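You operate a simulated robot arm through the tools that you are given. There is no shell and no other tool.

Carry out the task below with a simulated robot arm. There is one attempt and no reset: what you move stays moved.

TASK
Slide the small cradle to hole 3, lock it and screw both toe screws fully in.
Fine: lock knobs 1 and 2 tight before the toe screws; the pin stays in its holder; leave the levelling knobs.

The check looks at the end state, three seconds after you hand in, the way a careful person would. Anything else that was tipped, shoved, dropped, spilled or broken makes it a failure.

THE ROBOT
A 7-joint arm with a two-finger parallel gripper, fixed in place. Base frame: the origin is on the floor under the middle of its stand, x ahead of it, y to its left, z up. Lengths are in m, angles in rad, forces in N, time in s.
It reaches about 0.91 m from its shoulder. Its first joint turns from -2.897 to 2.897 rad. Payload 3.43 kg.
Tool frame: the origin (TCP) lies between the finger pads and is the grasp point; the fingertips stand 0.03 m ahead of it; z points along the fingers, y is the line along which they close. Largest opening 0.094 m; finger width 0.028, thickness 0.01; the body of the gripper, 0.05 by 0.096 m, starts 0.055 m behind the TCP.
Orientation is told as [roll, pitch, yaw] about the base's x, y, z axes, in that order, counted from this pose: with the fingers straight down and closing along the base's y, the tool's x points along the base's -x, its y along +y and its z along -z.

THE INTERFACE
- The arm moves only by the tool drive_tool. Its argument "increments" is a list of rows, each a list of 7 numbers: the shift along the tool's x, y, z in m, then the turn, a rotation vector about the tool's x, y, z in rad, then the closure in counts, from 0 (fully open) to 255 (shut). In form: [[dx, dy, dz, ax, ay, az, fingers], ...]. A call has 1 to 20 rows; each row is the pose to reach, as a shift and turn from the pose commanded when the call began, along the tool's axes at that moment. Each row takes 0.2 s and may step no farther than 0.05 m and 0.15 rad from the row before; otherwise, or with a gripper value out of range, the whole call is refused. Where a pose cannot be reached the arm comes as near as it can. A force on the tool above 40 N (or 10 N above the force at the start of the call, whichever is more), or a blocked arm, ends the call early, and 0.2 s more pass. Each finger travels about 0.045 m/s and halts on what it meets, pressing with about 35 N; the grip force reading is that of the motor and also rises with nothing between the fingers. The clock runs only during rows and for 0.2 s after the last one: add rows that repeat a pose to give the fingers time. The reply holds the time, the measured pose of the TCP, the force on the tool along the base axes, the opening and the grip force, in the units named above and with some noise, with the torque about the TCP (base axes, N m) and any sound that the robot's microphone picked up.
- Cameras (640 x 400 px; columns grow to the right, rows downward): "scene" is fixed at [0.2194, -0.4993, 1.5794]; the picture's right is [0.21, -0.98, 0.00], its down [-0.71, -0.15, -0.69] and it looks along [0.68, 0.14, -0.72] (base axes); focal length 289 px, centre (320, 200). "wrist" rides on the gripper at [0.076, 0.014, -0.103] in the tool frame; the picture's right is [-0.18, 0.98, 0.00], its down [-0.75, -0.14, -0.64] and it looks along [-0.63, -0.12, 0.77] (tool axes); focal length 243 px, centre (320, 200). There is no depth. A picture from a camera that has moved, and an enlarged one, comes with that camera's place and axes in the base frame and with its lens.
- snapshot(camera): a new picture of that camera. It takes no simulated time.
- raise_lower(by): slides the trunk up (or, below 0, down) by that many m; the arm rides with it, the base frame stays. It gives what a move gives, with no picture.
- close_up(camera, box): a new picture of the part [left, top, right, bottom] of that camera's present view, enlarged. It takes no simulated time.
- sign_off(): hands the job in; it is judged then, once.

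Nothing tells you positions but the pictures and the camera data. Unless the task says otherwise, let go and move clear before handing in.

The tools are called after ">>>" as a command line: name --pt "numbers of a row" for each row, then --argument value for the rest, lists and objects as JSON in quotes. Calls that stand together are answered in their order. drive_tool: Moves the arm, as the interface text tells. Its arguments: {"type":"object","properties":{"increments":{"type":"array"}},"required":["increments"]} The other tools are called the same way: raise_lower (by) moves the trunk up or down; snapshot (camera) takes a picture; close_up (camera, box) takes an enlarged picture of a part of a camera's view; sign_off () hands the job in.

At the start:

```text
t: 0.0
ee_pos: [0.4664, -0.2859, 1.3433]
orientation: [-0.001, 0.0, 0.001]
wrist_force: [-0.1, 0.6, -0.9]
wrist_torque: [-0.01, 0.04, 0.01]
finger_gap: 0.094
grasp_force: 0.1
trunk travel left (down, up): [-0.475, 0.135]
```

scene: 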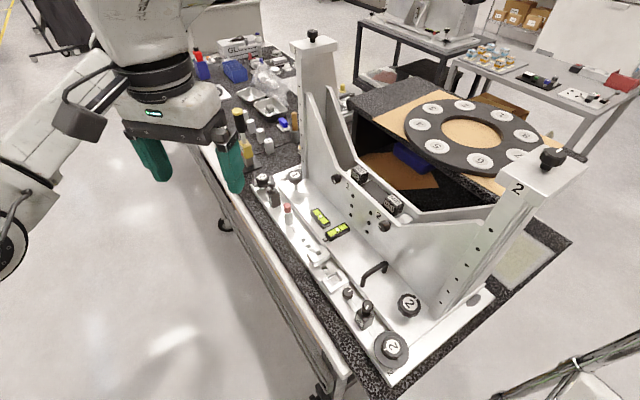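
wrist: 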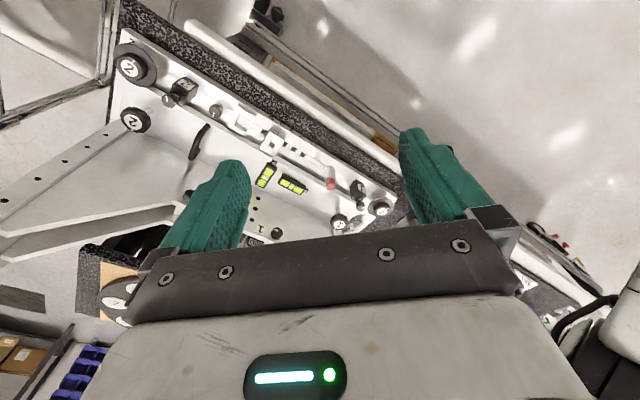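

I see a white fixture on a bench with tall uprights (one marked 2), knobs, levels, and what look like clamps and a pin holder. I'll look closer before moving anything.

>>> close_up --camera "scene" --box '[240, 150, 420, 262]'

>>> close_up --camera "scene" --box '[300, 240, 500, 390]'

>>> close_up --camera "scene" --box '[420, 120, 600, 310]'

>>> close_up --camera "scene" --box '[280, 20, 460, 230]'

>>> close_up --camera "wrist" --box '[90, 20, 410, 260]'

```text
3.56 times, centred on (330, 206) of scene
camera zoom: at [0.2194, -0.4993, 1.5794], right [0.21, -0.98, 0.0], down [-0.71, -0.15, -0.69], along [0.68, 0.14, -0.72], focal length 1028 px, centre (284, 179)
```

zoom: 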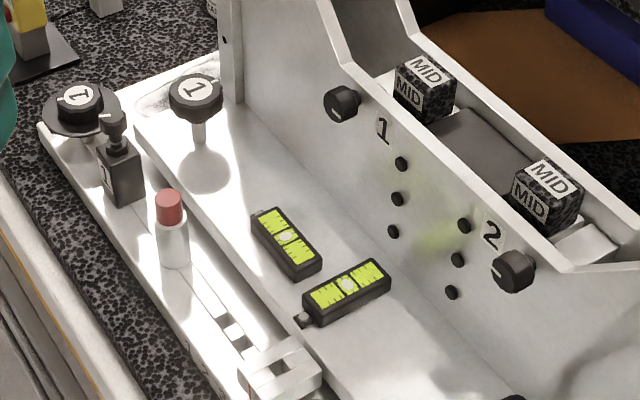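

```text
2.67 times, centred on (400, 315) of scene
camera zoom: at [0.2194, -0.4993, 1.5794], right [0.21, -0.98, 0.0], down [-0.71, -0.15, -0.69], along [0.68, 0.14, -0.72], focal length 771 px, centre (107, -107)
```

zoom: 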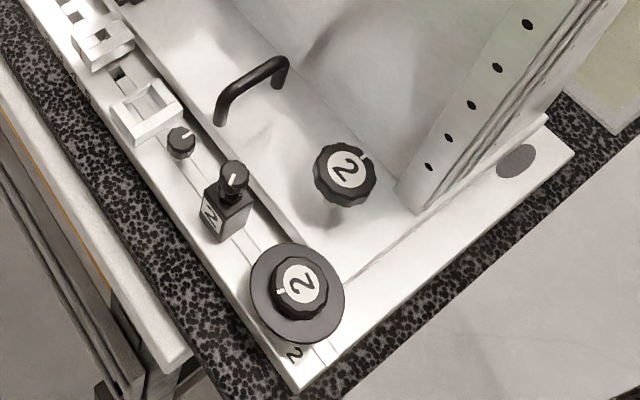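

```text
2.11 times, centred on (510, 215) of scene
camera zoom: at [0.2194, -0.4993, 1.5794], right [0.21, -0.98, 0.0], down [-0.71, -0.15, -0.69], along [0.68, 0.14, -0.72], focal length 609 px, centre (-80, 168)
```

zoom: 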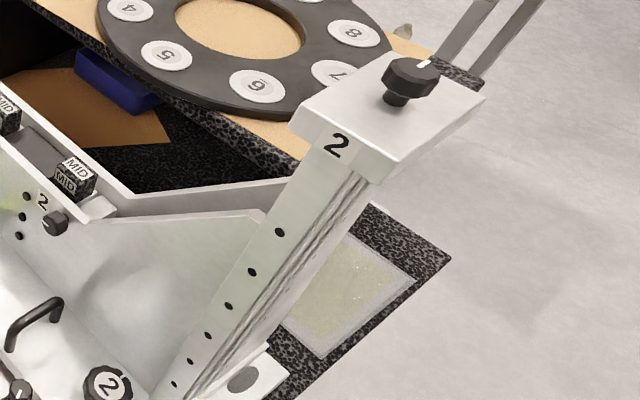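

```text
1.90 times, centred on (370, 125) of scene
camera zoom: at [0.2194, -0.4993, 1.5794], right [0.21, -0.98, 0.0], down [-0.71, -0.15, -0.69], along [0.68, 0.14, -0.72], focal length 551 px, centre (225, 343)
```

zoom: 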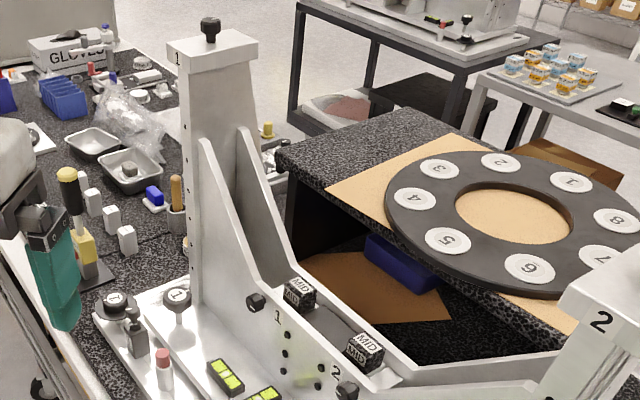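

```text
1.67 times, centred on (250, 140) of wrist
camera zoom: at [0.3896, -0.2716, 1.4466], right [0.18, 0.98, 0.0], down [0.75, -0.14, 0.64], along [0.63, -0.12, -0.77], focal length 404 px, centre (437, 300)
```

zoom: 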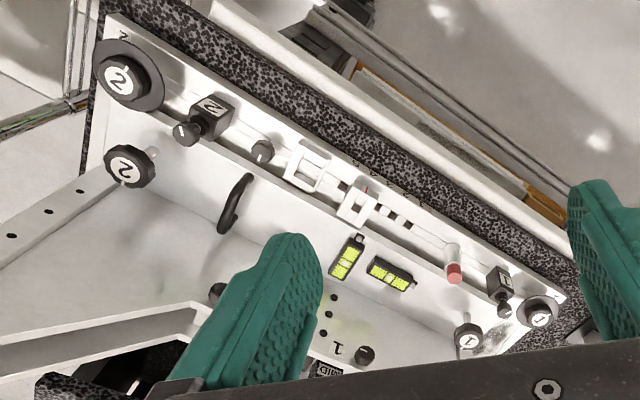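

The rail along the front of the fixture carries small white parts with index holes. I'll zoom tighter to read the labels and tell the parts apart.

>>> close_up --camera "scene" --box '[290, 220, 370, 300]'

>>> close_up --camera "scene" --box '[330, 260, 420, 380]'

>>> close_up --camera "wrist" --box '[220, 80, 320, 150]'

>>> close_up --camera "wrist" --box '[310, 140, 410, 240]'

>>> close_up --camera "wrist" --box '[105, 25, 225, 145]'

>>> close_up --camera "scene" --box '[245, 160, 315, 230]'

```text
5.00 times, centred on (330, 260) of scene
camera zoom: at [0.2194, -0.4993, 1.5794], right [0.21, -0.98, 0.0], down [-0.71, -0.15, -0.69], along [0.68, 0.14, -0.72], focal length 1446 px, centre (270, -100)
```

zoom: 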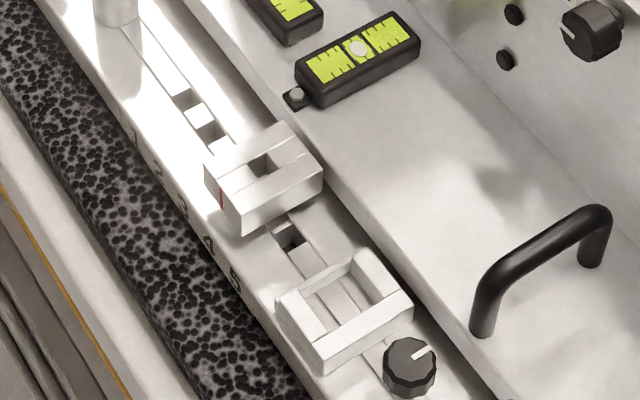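

```text
3.33 times, centred on (375, 320) of scene
camera zoom: at [0.2194, -0.4993, 1.5794], right [0.21, -0.98, 0.0], down [-0.71, -0.15, -0.69], along [0.68, 0.14, -0.72], focal length 964 px, centre (137, -200)
```

zoom: 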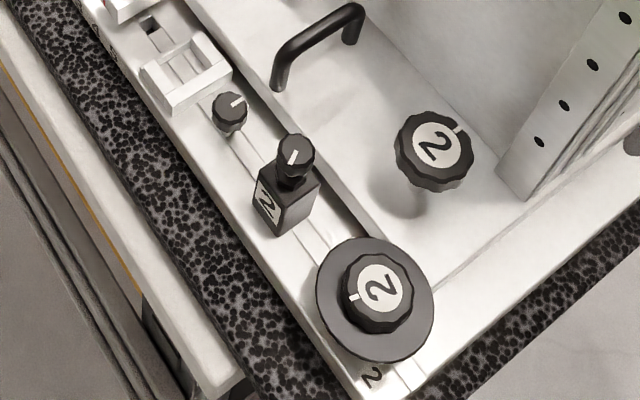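

```text
5.71 times, centred on (270, 115) of wrist
camera zoom: at [0.3896, -0.2716, 1.4466], right [0.18, 0.98, 0.0], down [0.75, -0.14, 0.64], along [0.63, -0.12, -0.77], focal length 1386 px, centre (606, 686)
```

zoom: 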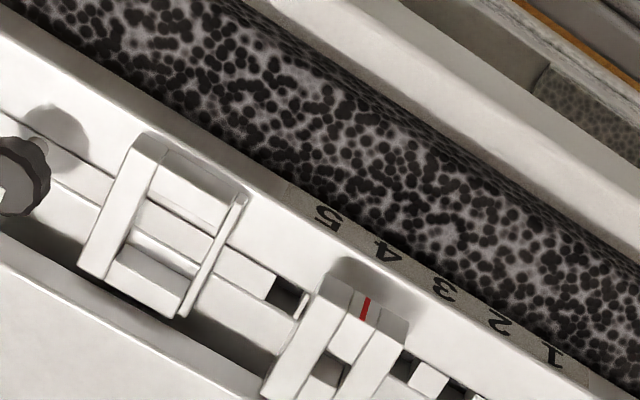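

```text
4.00 times, centred on (360, 190) of wrist
camera zoom: at [0.3896, -0.2716, 1.4466], right [0.18, 0.98, 0.0], down [0.75, -0.14, 0.64], along [0.63, -0.12, -0.77], focal length 970 px, centre (160, 240)
```

zoom: 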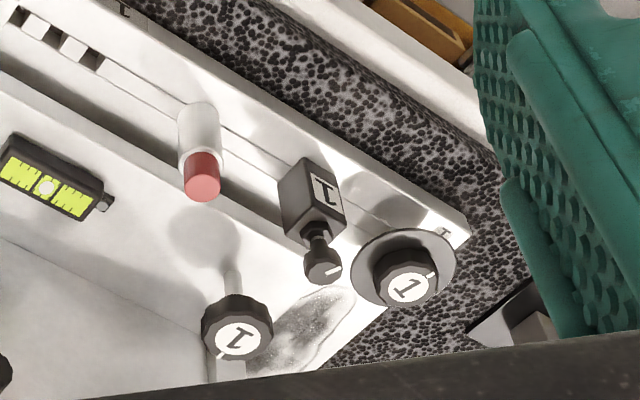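

```text
3.33 times, centred on (165, 85) of wrist
camera zoom: at [0.3896, -0.2716, 1.4466], right [0.18, 0.98, 0.0], down [0.75, -0.14, 0.64], along [0.63, -0.12, -0.77], focal length 809 px, centre (837, 583)
```

zoom: 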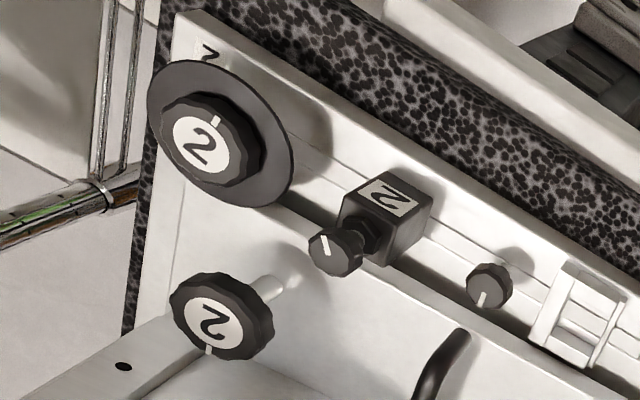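

```text
5.71 times, centred on (280, 195) of scene
camera zoom: at [0.2194, -0.4993, 1.5794], right [0.21, -0.98, 0.0], down [-0.71, -0.15, -0.69], along [0.68, 0.14, -0.72], focal length 1653 px, centre (549, 229)
```

zoom: 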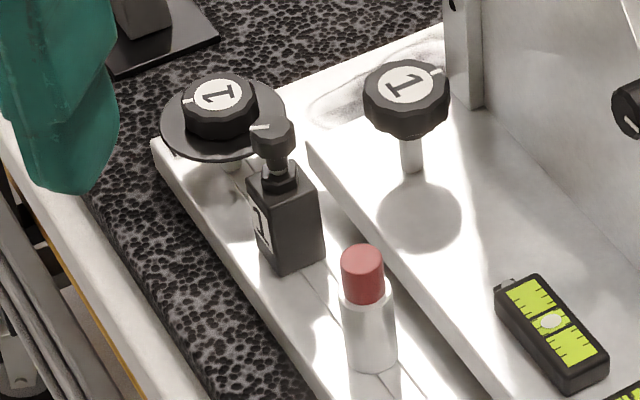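

The fixture sits turned about 45°: the front rail runs from about (0.83,-0.19) to (0.42,-0.60), with the toe blocks, a pin holder, two white carriages and a small knob on it. I'll bring the wrist camera nearer, turned square to the rail, to see which part is which.

>>> drive_tool --pt "-0.011 -0.008 0.04 0 0 0.13 0" --pt "-0.022 -0.016 0.08 0 0 0.26 0" --pt "-0.033 -0.025 0.12 0 0 0.39 0" --pt "-0.044 -0.033 0.16 0 0 0.52 0" --pt "-0.055 -0.041 0.2 0 0 0.65 0" --pt "-0.065 -0.049 0.245 0 0 0.785 0" --pt "-0.065 -0.049 0.245 0 0 0.785 0"

>>> snapshot --camera "wrist"

>>> snapshot --camera "scene"

```text
t: 1.6
ee_pos: [0.5327, -0.3338, 1.0998]
orientation: [0.001, 0.0, -0.785]
wrist_force: [0.0, 0.6, 0.0]
wrist_torque: [0.05, -0.03, 0.01]
finger_gap: 0.0942
grasp_force: 0.0
trunk travel left (down, up): [-0.475, 0.135]
```

```text
taken
camera wrist: at [0.4874, -0.2693, 1.2021], right [0.83, 0.56, 0.0], down [0.43, -0.63, 0.64], along [0.36, -0.53, -0.77], focal length 243 px, centre (320, 200)
```

wrist: 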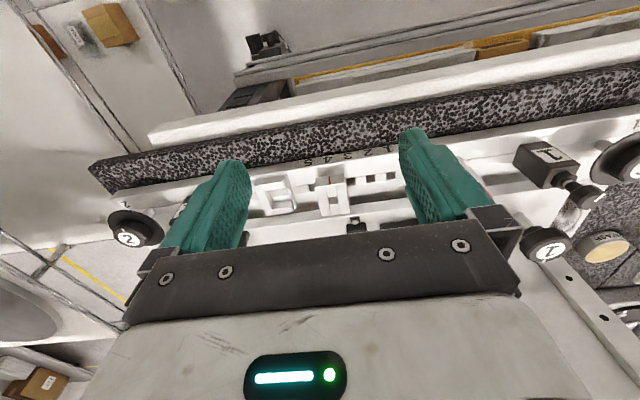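

```text
taken
```

scene: 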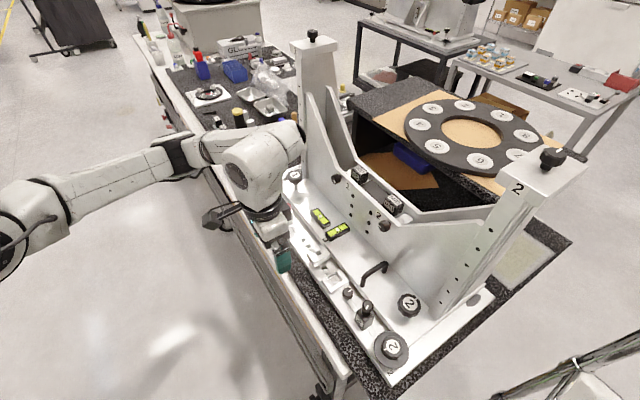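

The rail is now square in the wrist view, upside-down in the picture. I'll enlarge the rail region.

>>> close_up --camera "wrist" --box '[240, 130, 410, 236]'

>>> close_up --camera "wrist" --box '[240, 150, 320, 220]'

>>> close_up --camera "wrist" --box '[500, 110, 640, 270]'

>>> close_up --camera "wrist" --box '[90, 150, 220, 260]'

```text
3.76 times, centred on (325, 183) of wrist
camera zoom: at [0.4874, -0.2693, 1.2021], right [0.83, 0.56, 0.0], down [0.43, -0.63, 0.64], along [0.36, -0.53, -0.77], focal length 913 px, centre (301, 264)
```

zoom: 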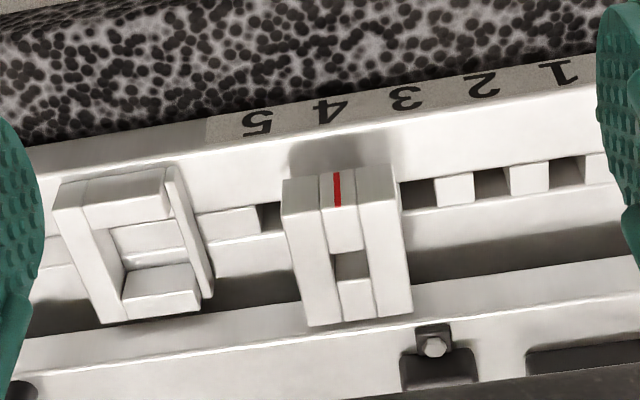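

```text
5.71 times, centred on (280, 185) of wrist
camera zoom: at [0.4874, -0.2693, 1.2021], right [0.83, 0.56, 0.0], down [0.43, -0.63, 0.64], along [0.36, -0.53, -0.77], focal length 1386 px, centre (549, 286)
```

zoom: 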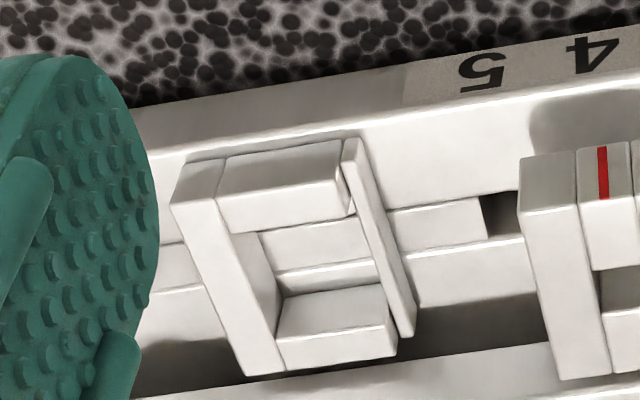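

```text
2.50 times, centred on (570, 190) of wrist
camera zoom: at [0.4874, -0.2693, 1.2021], right [0.83, 0.56, 0.0], down [0.43, -0.63, 0.64], along [0.36, -0.53, -0.77], focal length 606 px, centre (-305, 225)
```

zoom: 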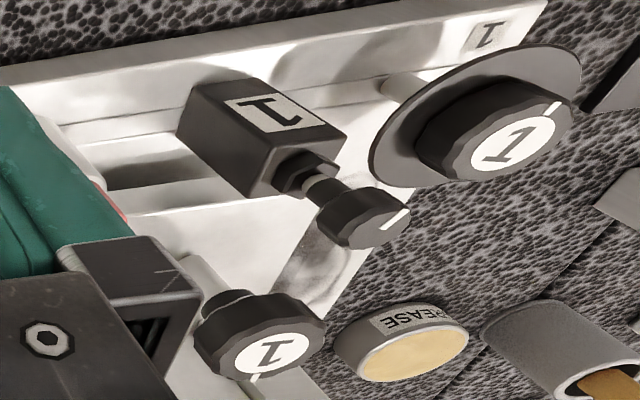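

```text
3.64 times, centred on (155, 205) of wrist
camera zoom: at [0.4874, -0.2693, 1.2021], right [0.83, 0.56, 0.0], down [0.43, -0.63, 0.64], along [0.36, -0.53, -0.77], focal length 882 px, centre (920, 182)
```

zoom: 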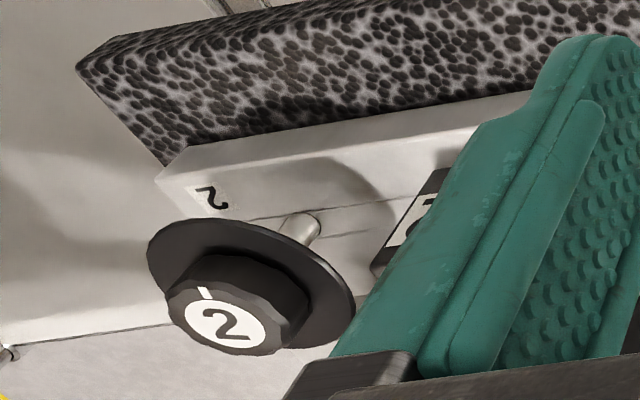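

The red-marked carriage stands at hole 4; next to it is a second frame, and beyond that a small knob. I'll slide the camera along the rail to inspect that side.

>>> drive_tool --pt "0 -0.035 0.02 0 0 0 0" --pt "0 -0.07 0.04 0 0 0 0" --pt "0 -0.07 0.04 0 0 0 0"

>>> snapshot --camera "wrist"

>>> close_up --camera "wrist" --box '[240, 120, 410, 236]'

>>> close_up --camera "scene" --box '[320, 255, 390, 325]'

```text
t: 2.4
ee_pos: [0.4804, -0.3835, 1.0592]
orientation: [-0.001, 0.0, -0.784]
wrist_force: [0.5, 0.1, -0.3]
wrist_torque: [-0.01, 0.0, 0.02]
finger_gap: 0.094
grasp_force: 0.1
trunk travel left (down, up): [-0.475, 0.135]
```

```text
taken
camera wrist: at [0.4368, -0.32, 1.1619], right [0.82, 0.57, 0.0], down [0.43, -0.63, 0.64], along [0.36, -0.53, -0.77], focal length 243 px, centre (320, 200)
```

wrist: 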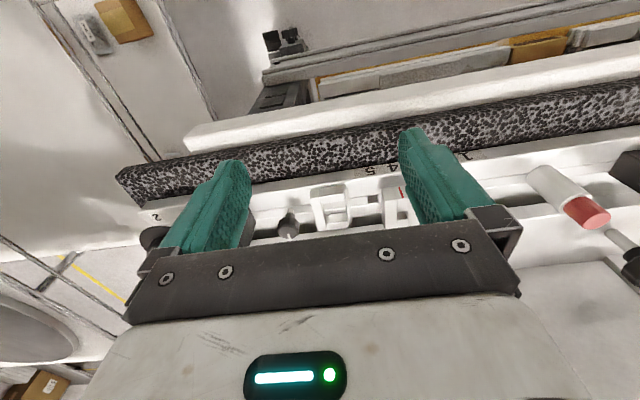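

```text
3.45 times, centred on (325, 178) of wrist
camera zoom: at [0.4368, -0.32, 1.1619], right [0.82, 0.57, 0.0], down [0.43, -0.63, 0.64], along [0.36, -0.53, -0.77], focal length 837 px, centre (303, 276)
```

zoom: 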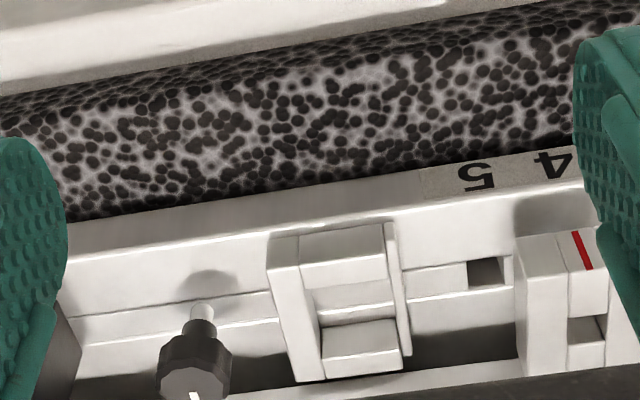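

```text
5.71 times, centred on (355, 290) of scene
camera zoom: at [0.2194, -0.4993, 1.5794], right [0.21, -0.98, 0.0], down [-0.71, -0.15, -0.69], along [0.68, 0.14, -0.72], focal length 1653 px, centre (120, -314)
```

zoom: 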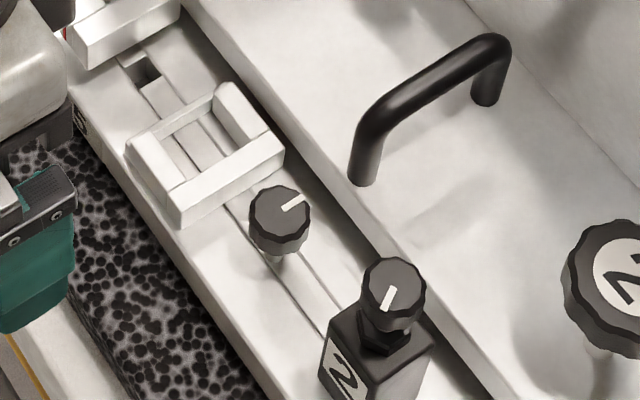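

The small knob on its silver stem stands beside the second frame. Before choosing, I want clear looks at the wall, the uprights, the background fixture and other labelled parts.

>>> close_up --camera "scene" --box '[355, 0, 495, 60]'

>>> close_up --camera "scene" --box '[320, 140, 430, 250]'

>>> close_up --camera "scene" --box '[290, 20, 350, 100]'

>>> close_up --camera "scene" --box '[440, 40, 640, 130]'

>>> close_up --camera "scene" --box '[370, 330, 510, 400]'

>>> close_up --camera "scene" --box '[150, 30, 300, 150]'

```text
4.57 times, centred on (425, 30) of scene
camera zoom: at [0.2194, -0.4993, 1.5794], right [0.21, -0.98, 0.0], down [-0.71, -0.15, -0.69], along [0.68, 0.14, -0.72], focal length 1322 px, centre (-160, 977)
```

zoom: 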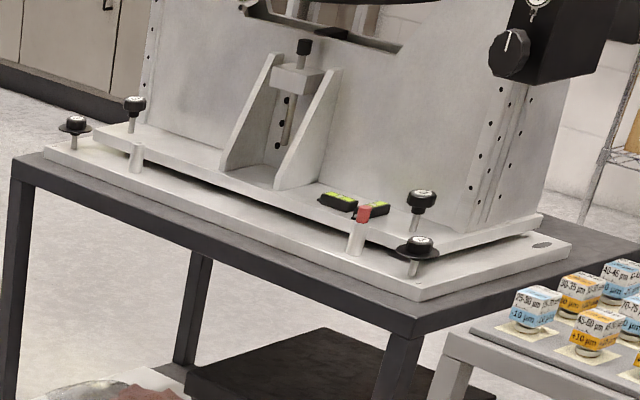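

```text
3.64 times, centred on (375, 195) of scene
camera zoom: at [0.2194, -0.4993, 1.5794], right [0.21, -0.98, 0.0], down [-0.71, -0.15, -0.69], along [0.68, 0.14, -0.72], focal length 1052 px, centre (120, 218)
```

zoom: 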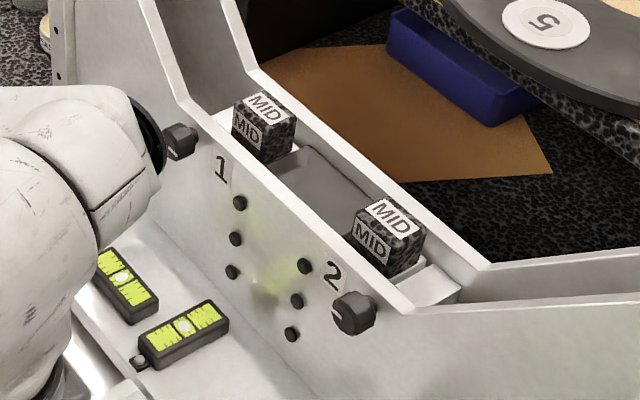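

```text
5.00 times, centred on (320, 60) of scene
camera zoom: at [0.2194, -0.4993, 1.5794], right [0.21, -0.98, 0.0], down [-0.71, -0.15, -0.69], along [0.68, 0.14, -0.72], focal length 1446 px, centre (320, 900)
```

zoom: 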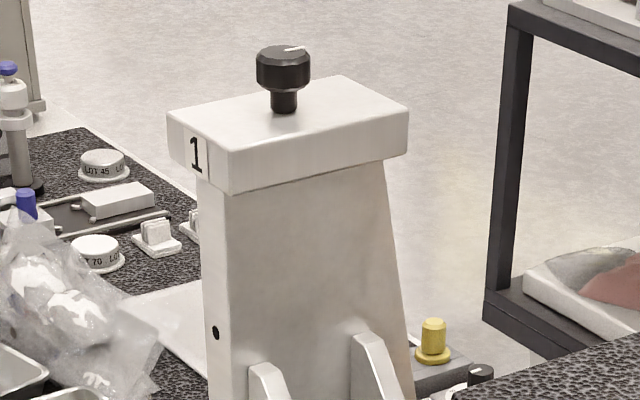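

```text
3.20 times, centred on (540, 85) of scene
camera zoom: at [0.2194, -0.4993, 1.5794], right [0.21, -0.98, 0.0], down [-0.71, -0.15, -0.69], along [0.68, 0.14, -0.72], focal length 926 px, centre (-384, 568)
```

zoom: 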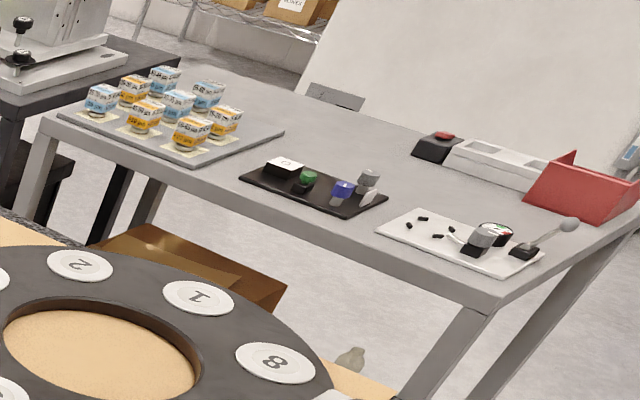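

```text
4.57 times, centred on (440, 365) of scene
camera zoom: at [0.2194, -0.4993, 1.5794], right [0.21, -0.98, 0.0], down [-0.71, -0.15, -0.69], along [0.68, 0.14, -0.72], focal length 1322 px, centre (-229, -554)
```

zoom: 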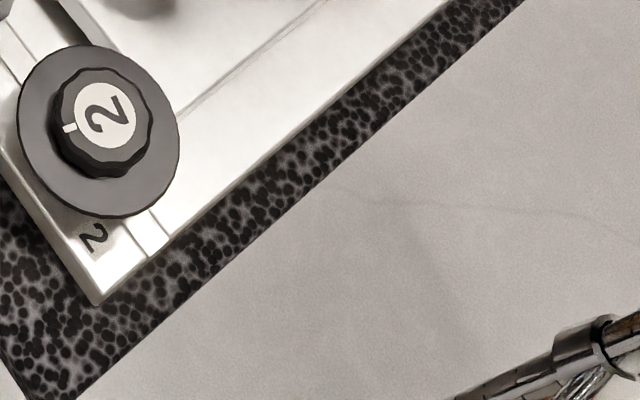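

```text
3.33 times, centred on (225, 90) of scene
camera zoom: at [0.2194, -0.4993, 1.5794], right [0.21, -0.98, 0.0], down [-0.71, -0.15, -0.69], along [0.68, 0.14, -0.72], focal length 964 px, centre (637, 567)
```

zoom: 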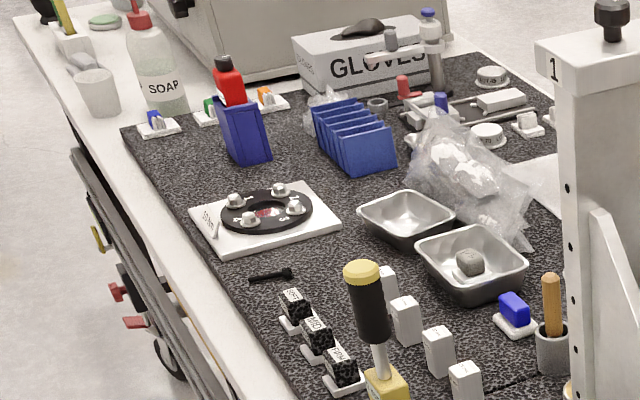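

Hole spacing comes out near 24 mm, and the red-marked carriage is at hole 4. I'll look along the rail from the "2" end to understand the small knob, the second frame and toe block 2 before touching anything.

>>> drive_tool --pt "0 0 -0.045 0 0 0 0" --pt "0 0 -0.075 0 0 -0.14 0" --pt "-0.01 -0.02 -0.075 0 0 -0.28 0" --pt "-0.02 -0.035 -0.075 0 0 -0.42 0" --pt "-0.03 -0.05 -0.075 0 0 -0.56 0" --pt "-0.04 -0.065 -0.075 0 0 -0.7 0" --pt "-0.05 -0.08 -0.075 0 0 -0.84 0" --pt "-0.06 -0.095 -0.075 0 0 -0.98 0" --pt "-0.07 -0.11 -0.075 0 0 -1.12 0" --pt "-0.08 -0.125 -0.075 0 0 -1.26 0" --pt "-0.09 -0.14 -0.075 0 0 -1.4 0" --pt "-0.097 -0.152 -0.065 0 0 -1.5 0" --pt "-0.097 -0.152 -0.054 0 0 -1.57 0" --pt "-0.097 -0.152 -0.054 0 0 -1.57 0"

>>> snapshot --camera "wrist"

>>> close_up --camera "wrist" --box '[240, 120, 410, 240]'

```text
t: 5.4
ee_pos: [0.4421, -0.5603, 1.1131]
orientation: [0.001, 0.0, 0.788]
wrist_force: [0.8, 0.4, 0.2]
wrist_torque: [0.04, 0.03, 0.01]
finger_gap: 0.0939
grasp_force: 0.1
trunk travel left (down, up): [-0.475, 0.135]
```

```text
taken
camera wrist: at [0.3788, -0.6045, 1.2162], right [-0.57, 0.82, 0.0], down [0.63, 0.43, 0.64], along [0.53, 0.36, -0.77], focal length 243 px, centre (320, 200)
```

wrist: 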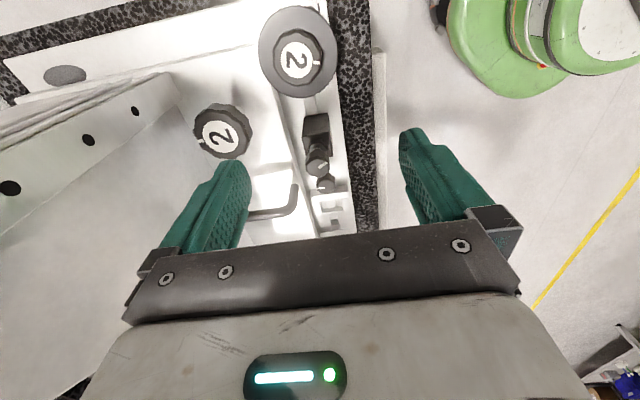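

```text
3.33 times, centred on (325, 180) of wrist
camera zoom: at [0.3788, -0.6045, 1.2162], right [-0.57, 0.82, 0.0], down [0.63, 0.43, 0.64], along [0.53, 0.36, -0.77], focal length 809 px, centre (303, 267)
```

zoom: 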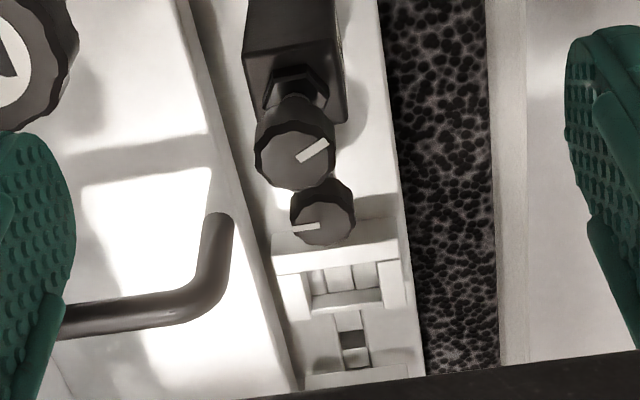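

From here I see lock-style knob 2 on the upper plate, levelling knob 2 on its disc at the corner, toe block 2 and the small knob. I'll zoom on these.

>>> close_up --camera "wrist" --box '[170, 80, 270, 180]'

>>> close_up --camera "wrist" --box '[240, 0, 360, 110]'

>>> close_up --camera "wrist" --box '[280, 100, 370, 240]'

>>> close_up --camera "scene" --box '[380, 270, 440, 330]'

```text
4.00 times, centred on (220, 130) of wrist
camera zoom: at [0.3788, -0.6045, 1.2162], right [-0.57, 0.82, 0.0], down [0.63, 0.43, 0.64], along [0.53, 0.36, -0.77], focal length 970 px, centre (720, 480)
```

zoom: 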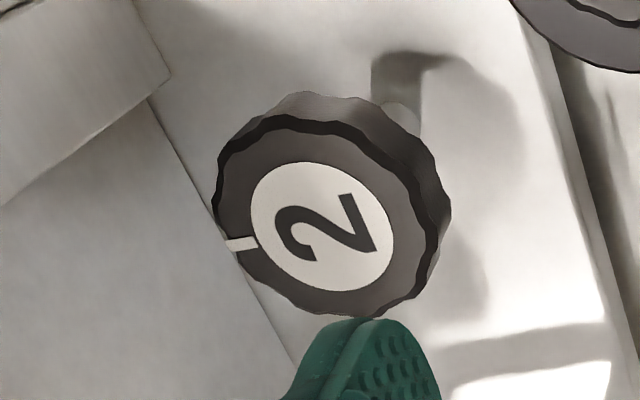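

```text
3.64 times, centred on (300, 55) of wrist
camera zoom: at [0.3788, -0.6045, 1.2162], right [-0.57, 0.82, 0.0], down [0.63, 0.43, 0.64], along [0.53, 0.36, -0.77], focal length 882 px, centre (393, 727)
```

zoom: 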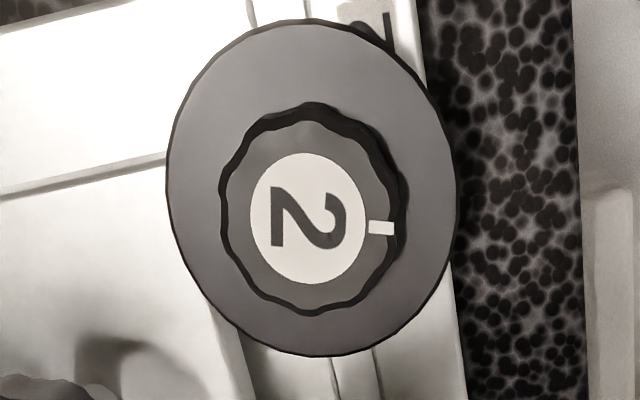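

```text
2.86 times, centred on (325, 170) of wrist
camera zoom: at [0.3788, -0.6045, 1.2162], right [-0.57, 0.82, 0.0], down [0.63, 0.43, 0.64], along [0.53, 0.36, -0.77], focal length 693 px, centre (306, 286)
```

zoom: 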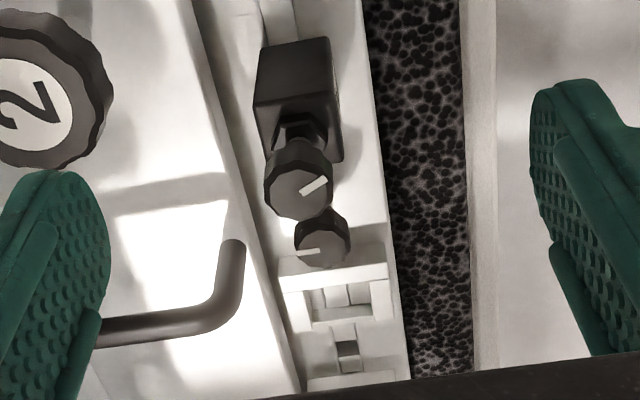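

```text
6.67 times, centred on (410, 300) of scene
camera zoom: at [0.2194, -0.4993, 1.5794], right [0.21, -0.98, 0.0], down [-0.71, -0.15, -0.69], along [0.68, 0.14, -0.72], focal length 1928 px, centre (-280, -467)
```

zoom: 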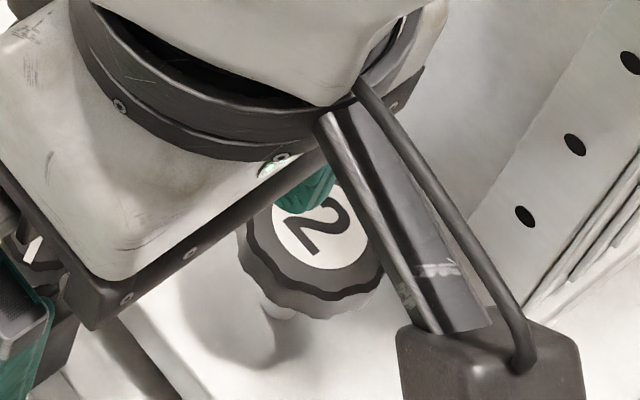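

The stud knobs labelled 1 and 2 (about 47 mm) look like the lock knobs, the disc knobs at the corners the levelling ones, and the small screws on the black blocks the toe screws. I'll turn back square to the rail over the red-marked cradle with the fingers part closed.

>>> drive_tool --pt "-0.018 -0.001 0 0 0 0.131 40" --pt "-0.036 -0.002 0 0 0 0.262 80" --pt "-0.054 -0.003 0 0 0 0.393 115" --pt "-0.072 -0.004 0 0 0 0.524 115" --pt "-0.09 -0.005 0 0 0 0.655 115" --pt "-0.108 -0.006 0 0 0 0.786 115" --pt "-0.126 -0.007 0 0 0 0.917 115" --pt "-0.144 -0.008 0 0 0 1.048 115" --pt "-0.162 -0.009 0 0 0 1.179 115" --pt "-0.18 -0.01 0 0 0 1.31 115" --pt "-0.198 -0.012 0.01 0 0 1.441 115" --pt "-0.2178 -0.0127 0.033 0 0 1.573 115" --pt "-0.2178 -0.0127 0.033 0 0 1.573 115"

>>> snapshot --camera "wrist"

>>> close_up --camera "wrist" --box '[220, 100, 420, 225]'

```text
t: 8.2
ee_pos: [0.6072, -0.4155, 1.0787]
orientation: [0.0, 0.001, -0.788]
wrist_force: [-0.1, -0.1, -0.4]
wrist_torque: [0.01, -0.02, 0.03]
finger_gap: 0.0516
grasp_force: 0.0
trunk travel left (down, up): [-0.475, 0.135]
```

```text
taken
camera wrist: at [0.5632, -0.3508, 1.1818], right [0.83, 0.56, 0.0], down [0.43, -0.63, 0.64], along [0.36, -0.53, -0.77], focal length 243 px, centre (320, 200)
```

wrist: 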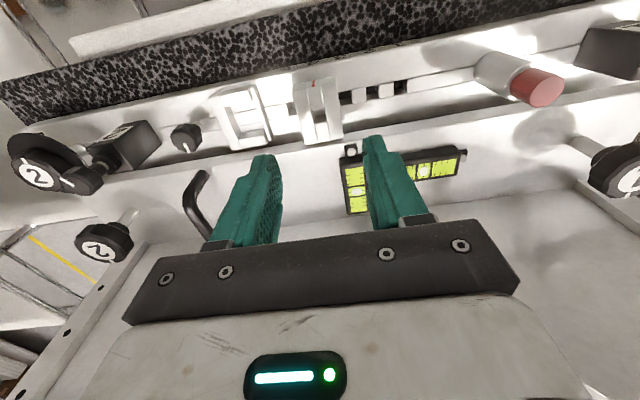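

```text
3.20 times, centred on (320, 162) of wrist
camera zoom: at [0.5632, -0.3508, 1.1818], right [0.83, 0.56, 0.0], down [0.43, -0.63, 0.64], along [0.36, -0.53, -0.77], focal length 776 px, centre (320, 320)
```

zoom: 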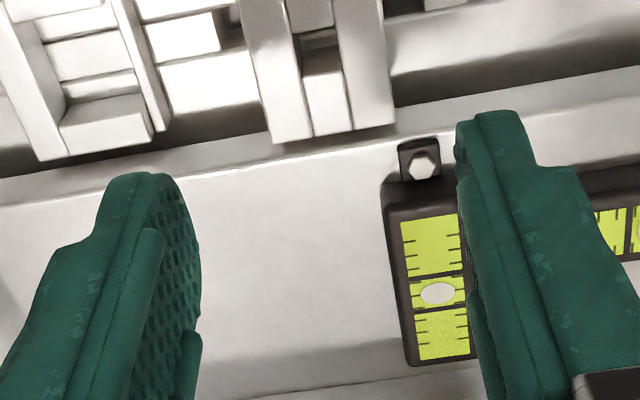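

The cradle is centred under the open fingers (gap about 52 mm, cradle about 34 mm wide). I'll lower so the fingertips sit beside it just above the rail.

>>> drive_tool --pt "0 0 0.035 0 0 0 115" --pt "0 0 0.065 0 0 0 115" --pt "0 0 0.085 0 0 0 115" --pt "0 0 0.085 0 0 0 115"

>>> snapshot --camera "wrist"

>>> close_up --camera "wrist" --box '[220, 90, 420, 225]'

```text
t: 9.2
ee_pos: [0.6049, -0.4166, 0.9945]
orientation: [0.0, -0.001, -0.787]
wrist_force: [-0.7, 0.2, -0.4]
wrist_torque: [0.01, 0.01, -0.03]
finger_gap: 0.0519
grasp_force: 0.1
trunk travel left (down, up): [-0.475, 0.135]
```

```text
taken
camera wrist: at [0.5625, -0.3517, 1.0971], right [0.83, 0.56, 0.0], down [0.43, -0.63, 0.64], along [0.36, -0.53, -0.77], focal length 243 px, centre (320, 200)
```

wrist: 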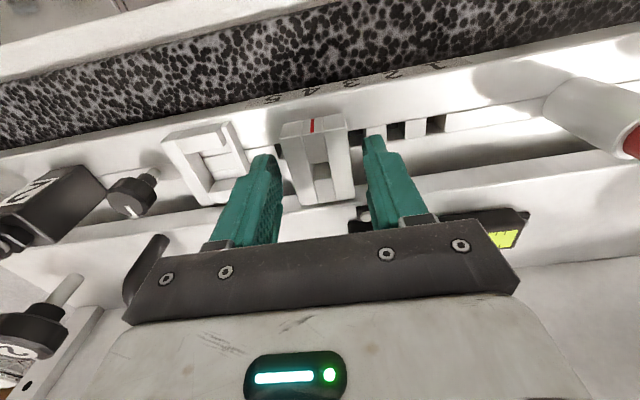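

```text
2.96 times, centred on (320, 158) of wrist
camera zoom: at [0.5625, -0.3517, 1.0971], right [0.83, 0.56, 0.0], down [0.43, -0.63, 0.64], along [0.36, -0.53, -0.77], focal length 719 px, centre (320, 326)
```

zoom: 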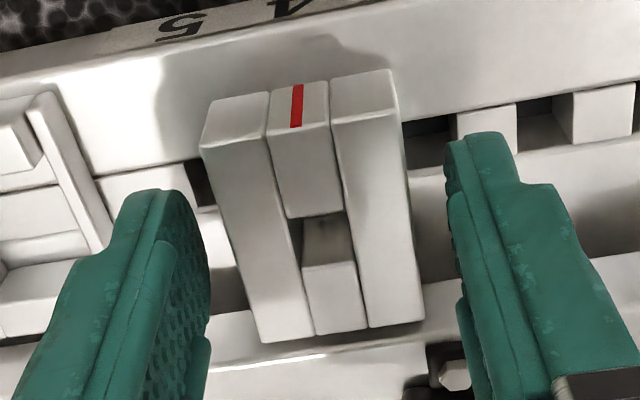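

The fingers straddle the cradle cleanly. I'll close gently on it.

>>> drive_tool --pt "0 0 0 0 0 0 150" --pt "0 0 0 0 0 0 170" --pt "0 0 0 0 0 0 185" --pt "0 0 0 0 0 0 185"

>>> close_up --camera "wrist" --box '[220, 90, 420, 225]'

```text
t: 10.2
ee_pos: [0.6063, -0.4149, 0.9936]
orientation: [0.001, 0.001, -0.788]
wrist_force: [0.1, 1.8, -0.5]
wrist_torque: [0.01, -0.06, 0.45]
finger_gap: 0.036
grasp_force: 44.7
trunk travel left (down, up): [-0.475, 0.135]
```

```text
2.96 times, centred on (320, 158) of wrist
camera zoom: at [0.5627, -0.3516, 1.0973], right [0.83, 0.56, 0.0], down [0.43, -0.63, 0.64], along [0.36, -0.53, -0.77], focal length 719 px, centre (320, 326)
```

zoom: 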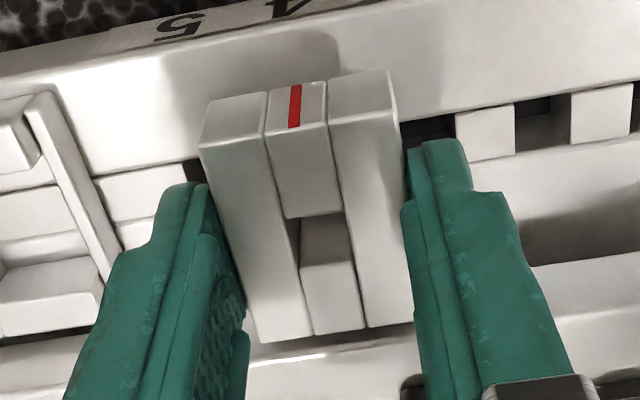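

Gripped at 36 mm. I'll now draw it slowly toward hole 3 (+24 mm along the rail) and watch the force.

>>> drive_tool --pt "0 0.003 0 0 0 0 185" --pt "0 0.006 0 0 0 0 185" --pt "0 0.009 0 0 0 0 185" --pt "0 0.012 0 0 0 0 185" --pt "0 0.012 0 0 0 0 185"

>>> snapshot --camera "wrist"

>>> close_up --camera "wrist" --box '[220, 90, 420, 225]'

```text
t: 11.4
ee_pos: [0.6145, -0.4076, 0.9937]
orientation: [0.0, 0.001, -0.788]
wrist_force: [3.5, -5.6, -6.1]
wrist_torque: [-0.95, -0.66, 0.03]
finger_gap: 0.0354
grasp_force: 45.1
trunk travel left (down, up): [-0.475, 0.135]
```

```text
taken
camera wrist: at [0.571, -0.3431, 1.0973], right [0.83, 0.56, 0.0], down [0.43, -0.63, 0.64], along [0.36, -0.53, -0.77], focal length 243 px, centre (320, 200)
```

wrist: 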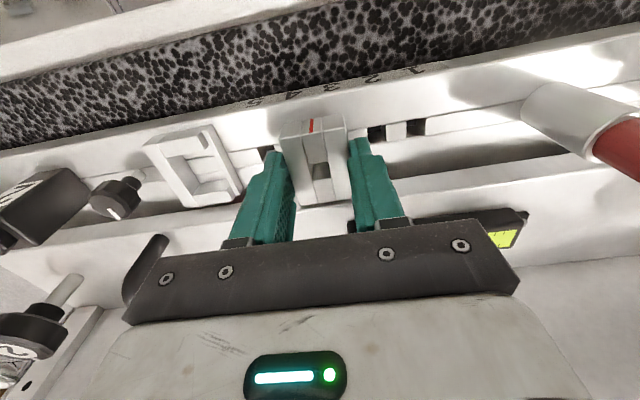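

```text
2.96 times, centred on (320, 158) of wrist
camera zoom: at [0.571, -0.3431, 1.0973], right [0.83, 0.56, 0.0], down [0.43, -0.63, 0.64], along [0.36, -0.53, -0.77], focal length 719 px, centre (320, 326)
```

zoom: 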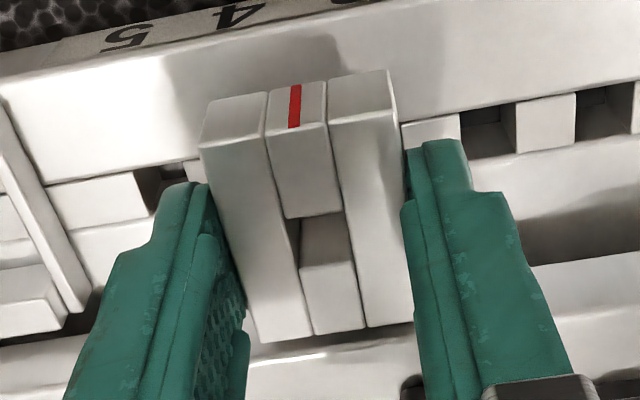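

The cradle slides freely on its own (second frame and knob stayed put) and is half-way. I'll carry on to hole 3.

>>> drive_tool --pt "0 0.003 0 0 0 0 185" --pt "0 0.006 0 0 0 0 185" --pt "0 0.009 0 0 0 0 185" --pt "0 0.0125 0 0 0 0 185" --pt "0 0.0125 0 0 0 0 185" --pt "0 0.0125 0 0 0 0 185"

>>> close_up --camera "wrist" --box '[220, 90, 420, 225]'

>>> close_up --camera "wrist" --box '[220, 80, 440, 200]'

```text
t: 12.8
ee_pos: [0.624, -0.3972, 0.9946]
orientation: [0.0, 0.003, -0.784]
wrist_force: [9.5, -3.0, -9.3]
wrist_torque: [-0.31, -0.22, -0.01]
finger_gap: 0.0359
grasp_force: 45.3
trunk travel left (down, up): [-0.475, 0.135]
```

```text
2.96 times, centred on (320, 158) of wrist
camera zoom: at [0.5803, -0.3339, 1.0974], right [0.83, 0.56, 0.0], down [0.43, -0.63, 0.64], along [0.36, -0.53, -0.77], focal length 719 px, centre (320, 326)
```

zoom: 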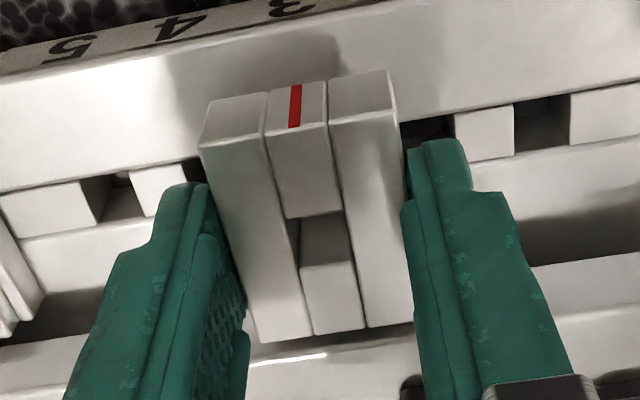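

```text
2.91 times, centred on (330, 140) of wrist
camera zoom: at [0.5803, -0.3339, 1.0974], right [0.83, 0.56, 0.0], down [0.43, -0.63, 0.64], along [0.36, -0.53, -0.77], focal length 706 px, centre (291, 374)
```

zoom: 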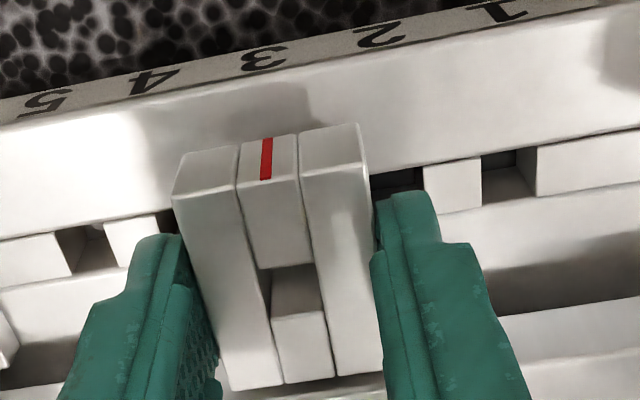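

The red mark now reads on 3, with the block pattern matching how it sat at hole 4. I'll release carefully and check.

>>> drive_tool --pt "0 0 0 0 0 0 160" --pt "0 0 0 0 0 0 140" --pt "0 0 0 0 0 0 115" --pt "0 0 0 0 0 0 115"

>>> close_up --camera "wrist" --box '[220, 90, 420, 225]'

>>> close_up --camera "wrist" --box '[270, 80, 350, 130]'

```text
t: 13.8
ee_pos: [0.6208, -0.3975, 0.9944]
orientation: [0.0, -0.001, -0.788]
wrist_force: [0.1, -0.2, 0.0]
wrist_torque: [0.0, 0.02, 0.0]
finger_gap: 0.0516
grasp_force: 0.1
trunk travel left (down, up): [-0.475, 0.135]
```

```text
2.96 times, centred on (320, 158) of wrist
camera zoom: at [0.5792, -0.3342, 1.0977], right [0.83, 0.56, 0.0], down [0.43, -0.63, 0.64], along [0.36, -0.53, -0.77], focal length 719 px, centre (320, 326)
```

zoom: 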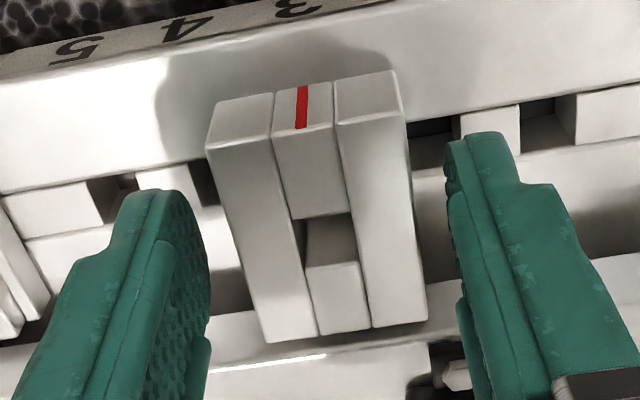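

```text
8.00 times, centred on (310, 105) of wrist
camera zoom: at [0.5792, -0.3342, 1.0977], right [0.83, 0.56, 0.0], down [0.43, -0.63, 0.64], along [0.36, -0.53, -0.77], focal length 1941 px, centre (400, 960)
```

zoom: 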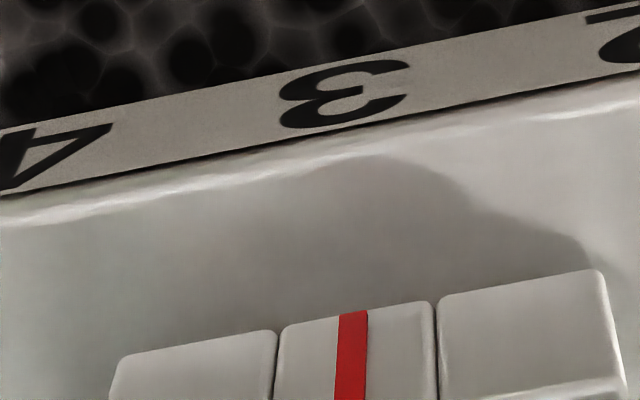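

Released and undisturbed; by my numbers the mark is within about 1 mm of hole 3. I'll rise clear and check the cradle from the scene camera.

>>> drive_tool --pt "0 0 -0.04 0 0 0 115" --pt "0 0 -0.08 0 0 0 115" --pt "0.04 0 -0.1 0 0 0 60" --pt "0.08 0 -0.1 0 0 0 0" --pt "0.12 0 -0.1 0 0 0 0" --pt "0.14 0 -0.1 0 0 0 0" --pt "0.14 0 -0.1 0 0 0 0"

>>> snapshot --camera "wrist"

>>> close_up --camera "wrist" --box '[250, 100, 410, 200]'

>>> close_up --camera "scene" --box '[290, 220, 370, 300]'

```text
t: 15.4
ee_pos: [0.5247, -0.297, 1.0933]
orientation: [0.0, 0.001, -0.788]
wrist_force: [-0.7, 0.1, -0.1]
wrist_torque: [0.02, 0.02, 0.02]
finger_gap: 0.094
grasp_force: 0.1
trunk travel left (down, up): [-0.475, 0.135]
```

```text
taken
camera wrist: at [0.4804, -0.2342, 1.1966], right [0.83, 0.56, 0.0], down [0.43, -0.63, 0.64], along [0.36, -0.53, -0.77], focal length 243 px, centre (320, 200)
```

wrist: 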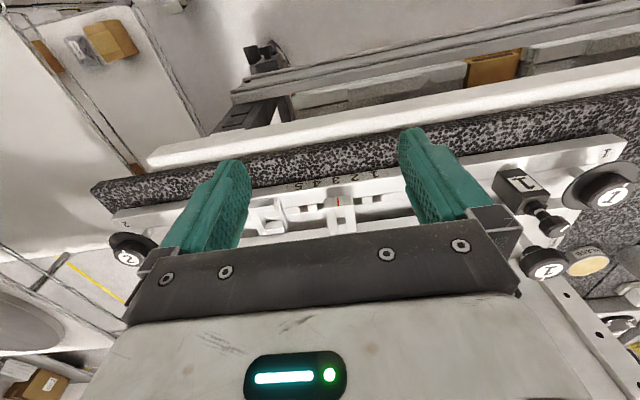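

```text
4.00 times, centred on (330, 150) of wrist
camera zoom: at [0.4804, -0.2342, 1.1966], right [0.83, 0.56, 0.0], down [0.43, -0.63, 0.64], along [0.36, -0.53, -0.77], focal length 970 px, centre (280, 400)
```

zoom: 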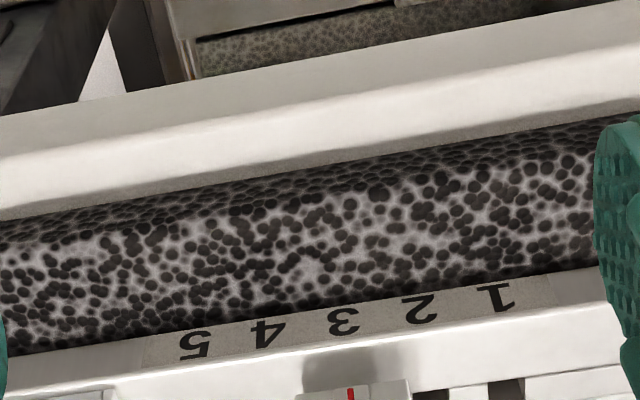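

```text
5.00 times, centred on (330, 260) of scene
camera zoom: at [0.2194, -0.4993, 1.5794], right [0.21, -0.98, 0.0], down [-0.71, -0.15, -0.69], along [0.68, 0.14, -0.72], focal length 1446 px, centre (270, -100)
```

zoom: 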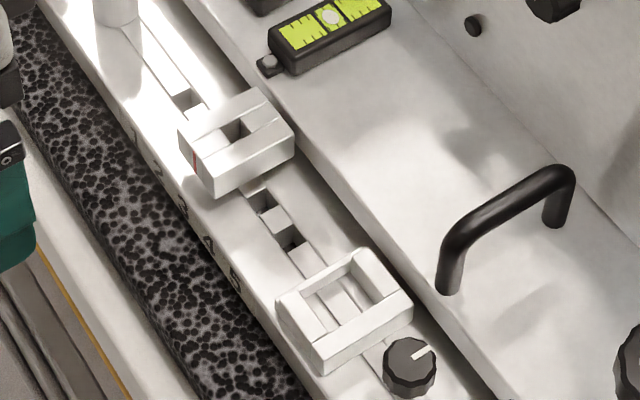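

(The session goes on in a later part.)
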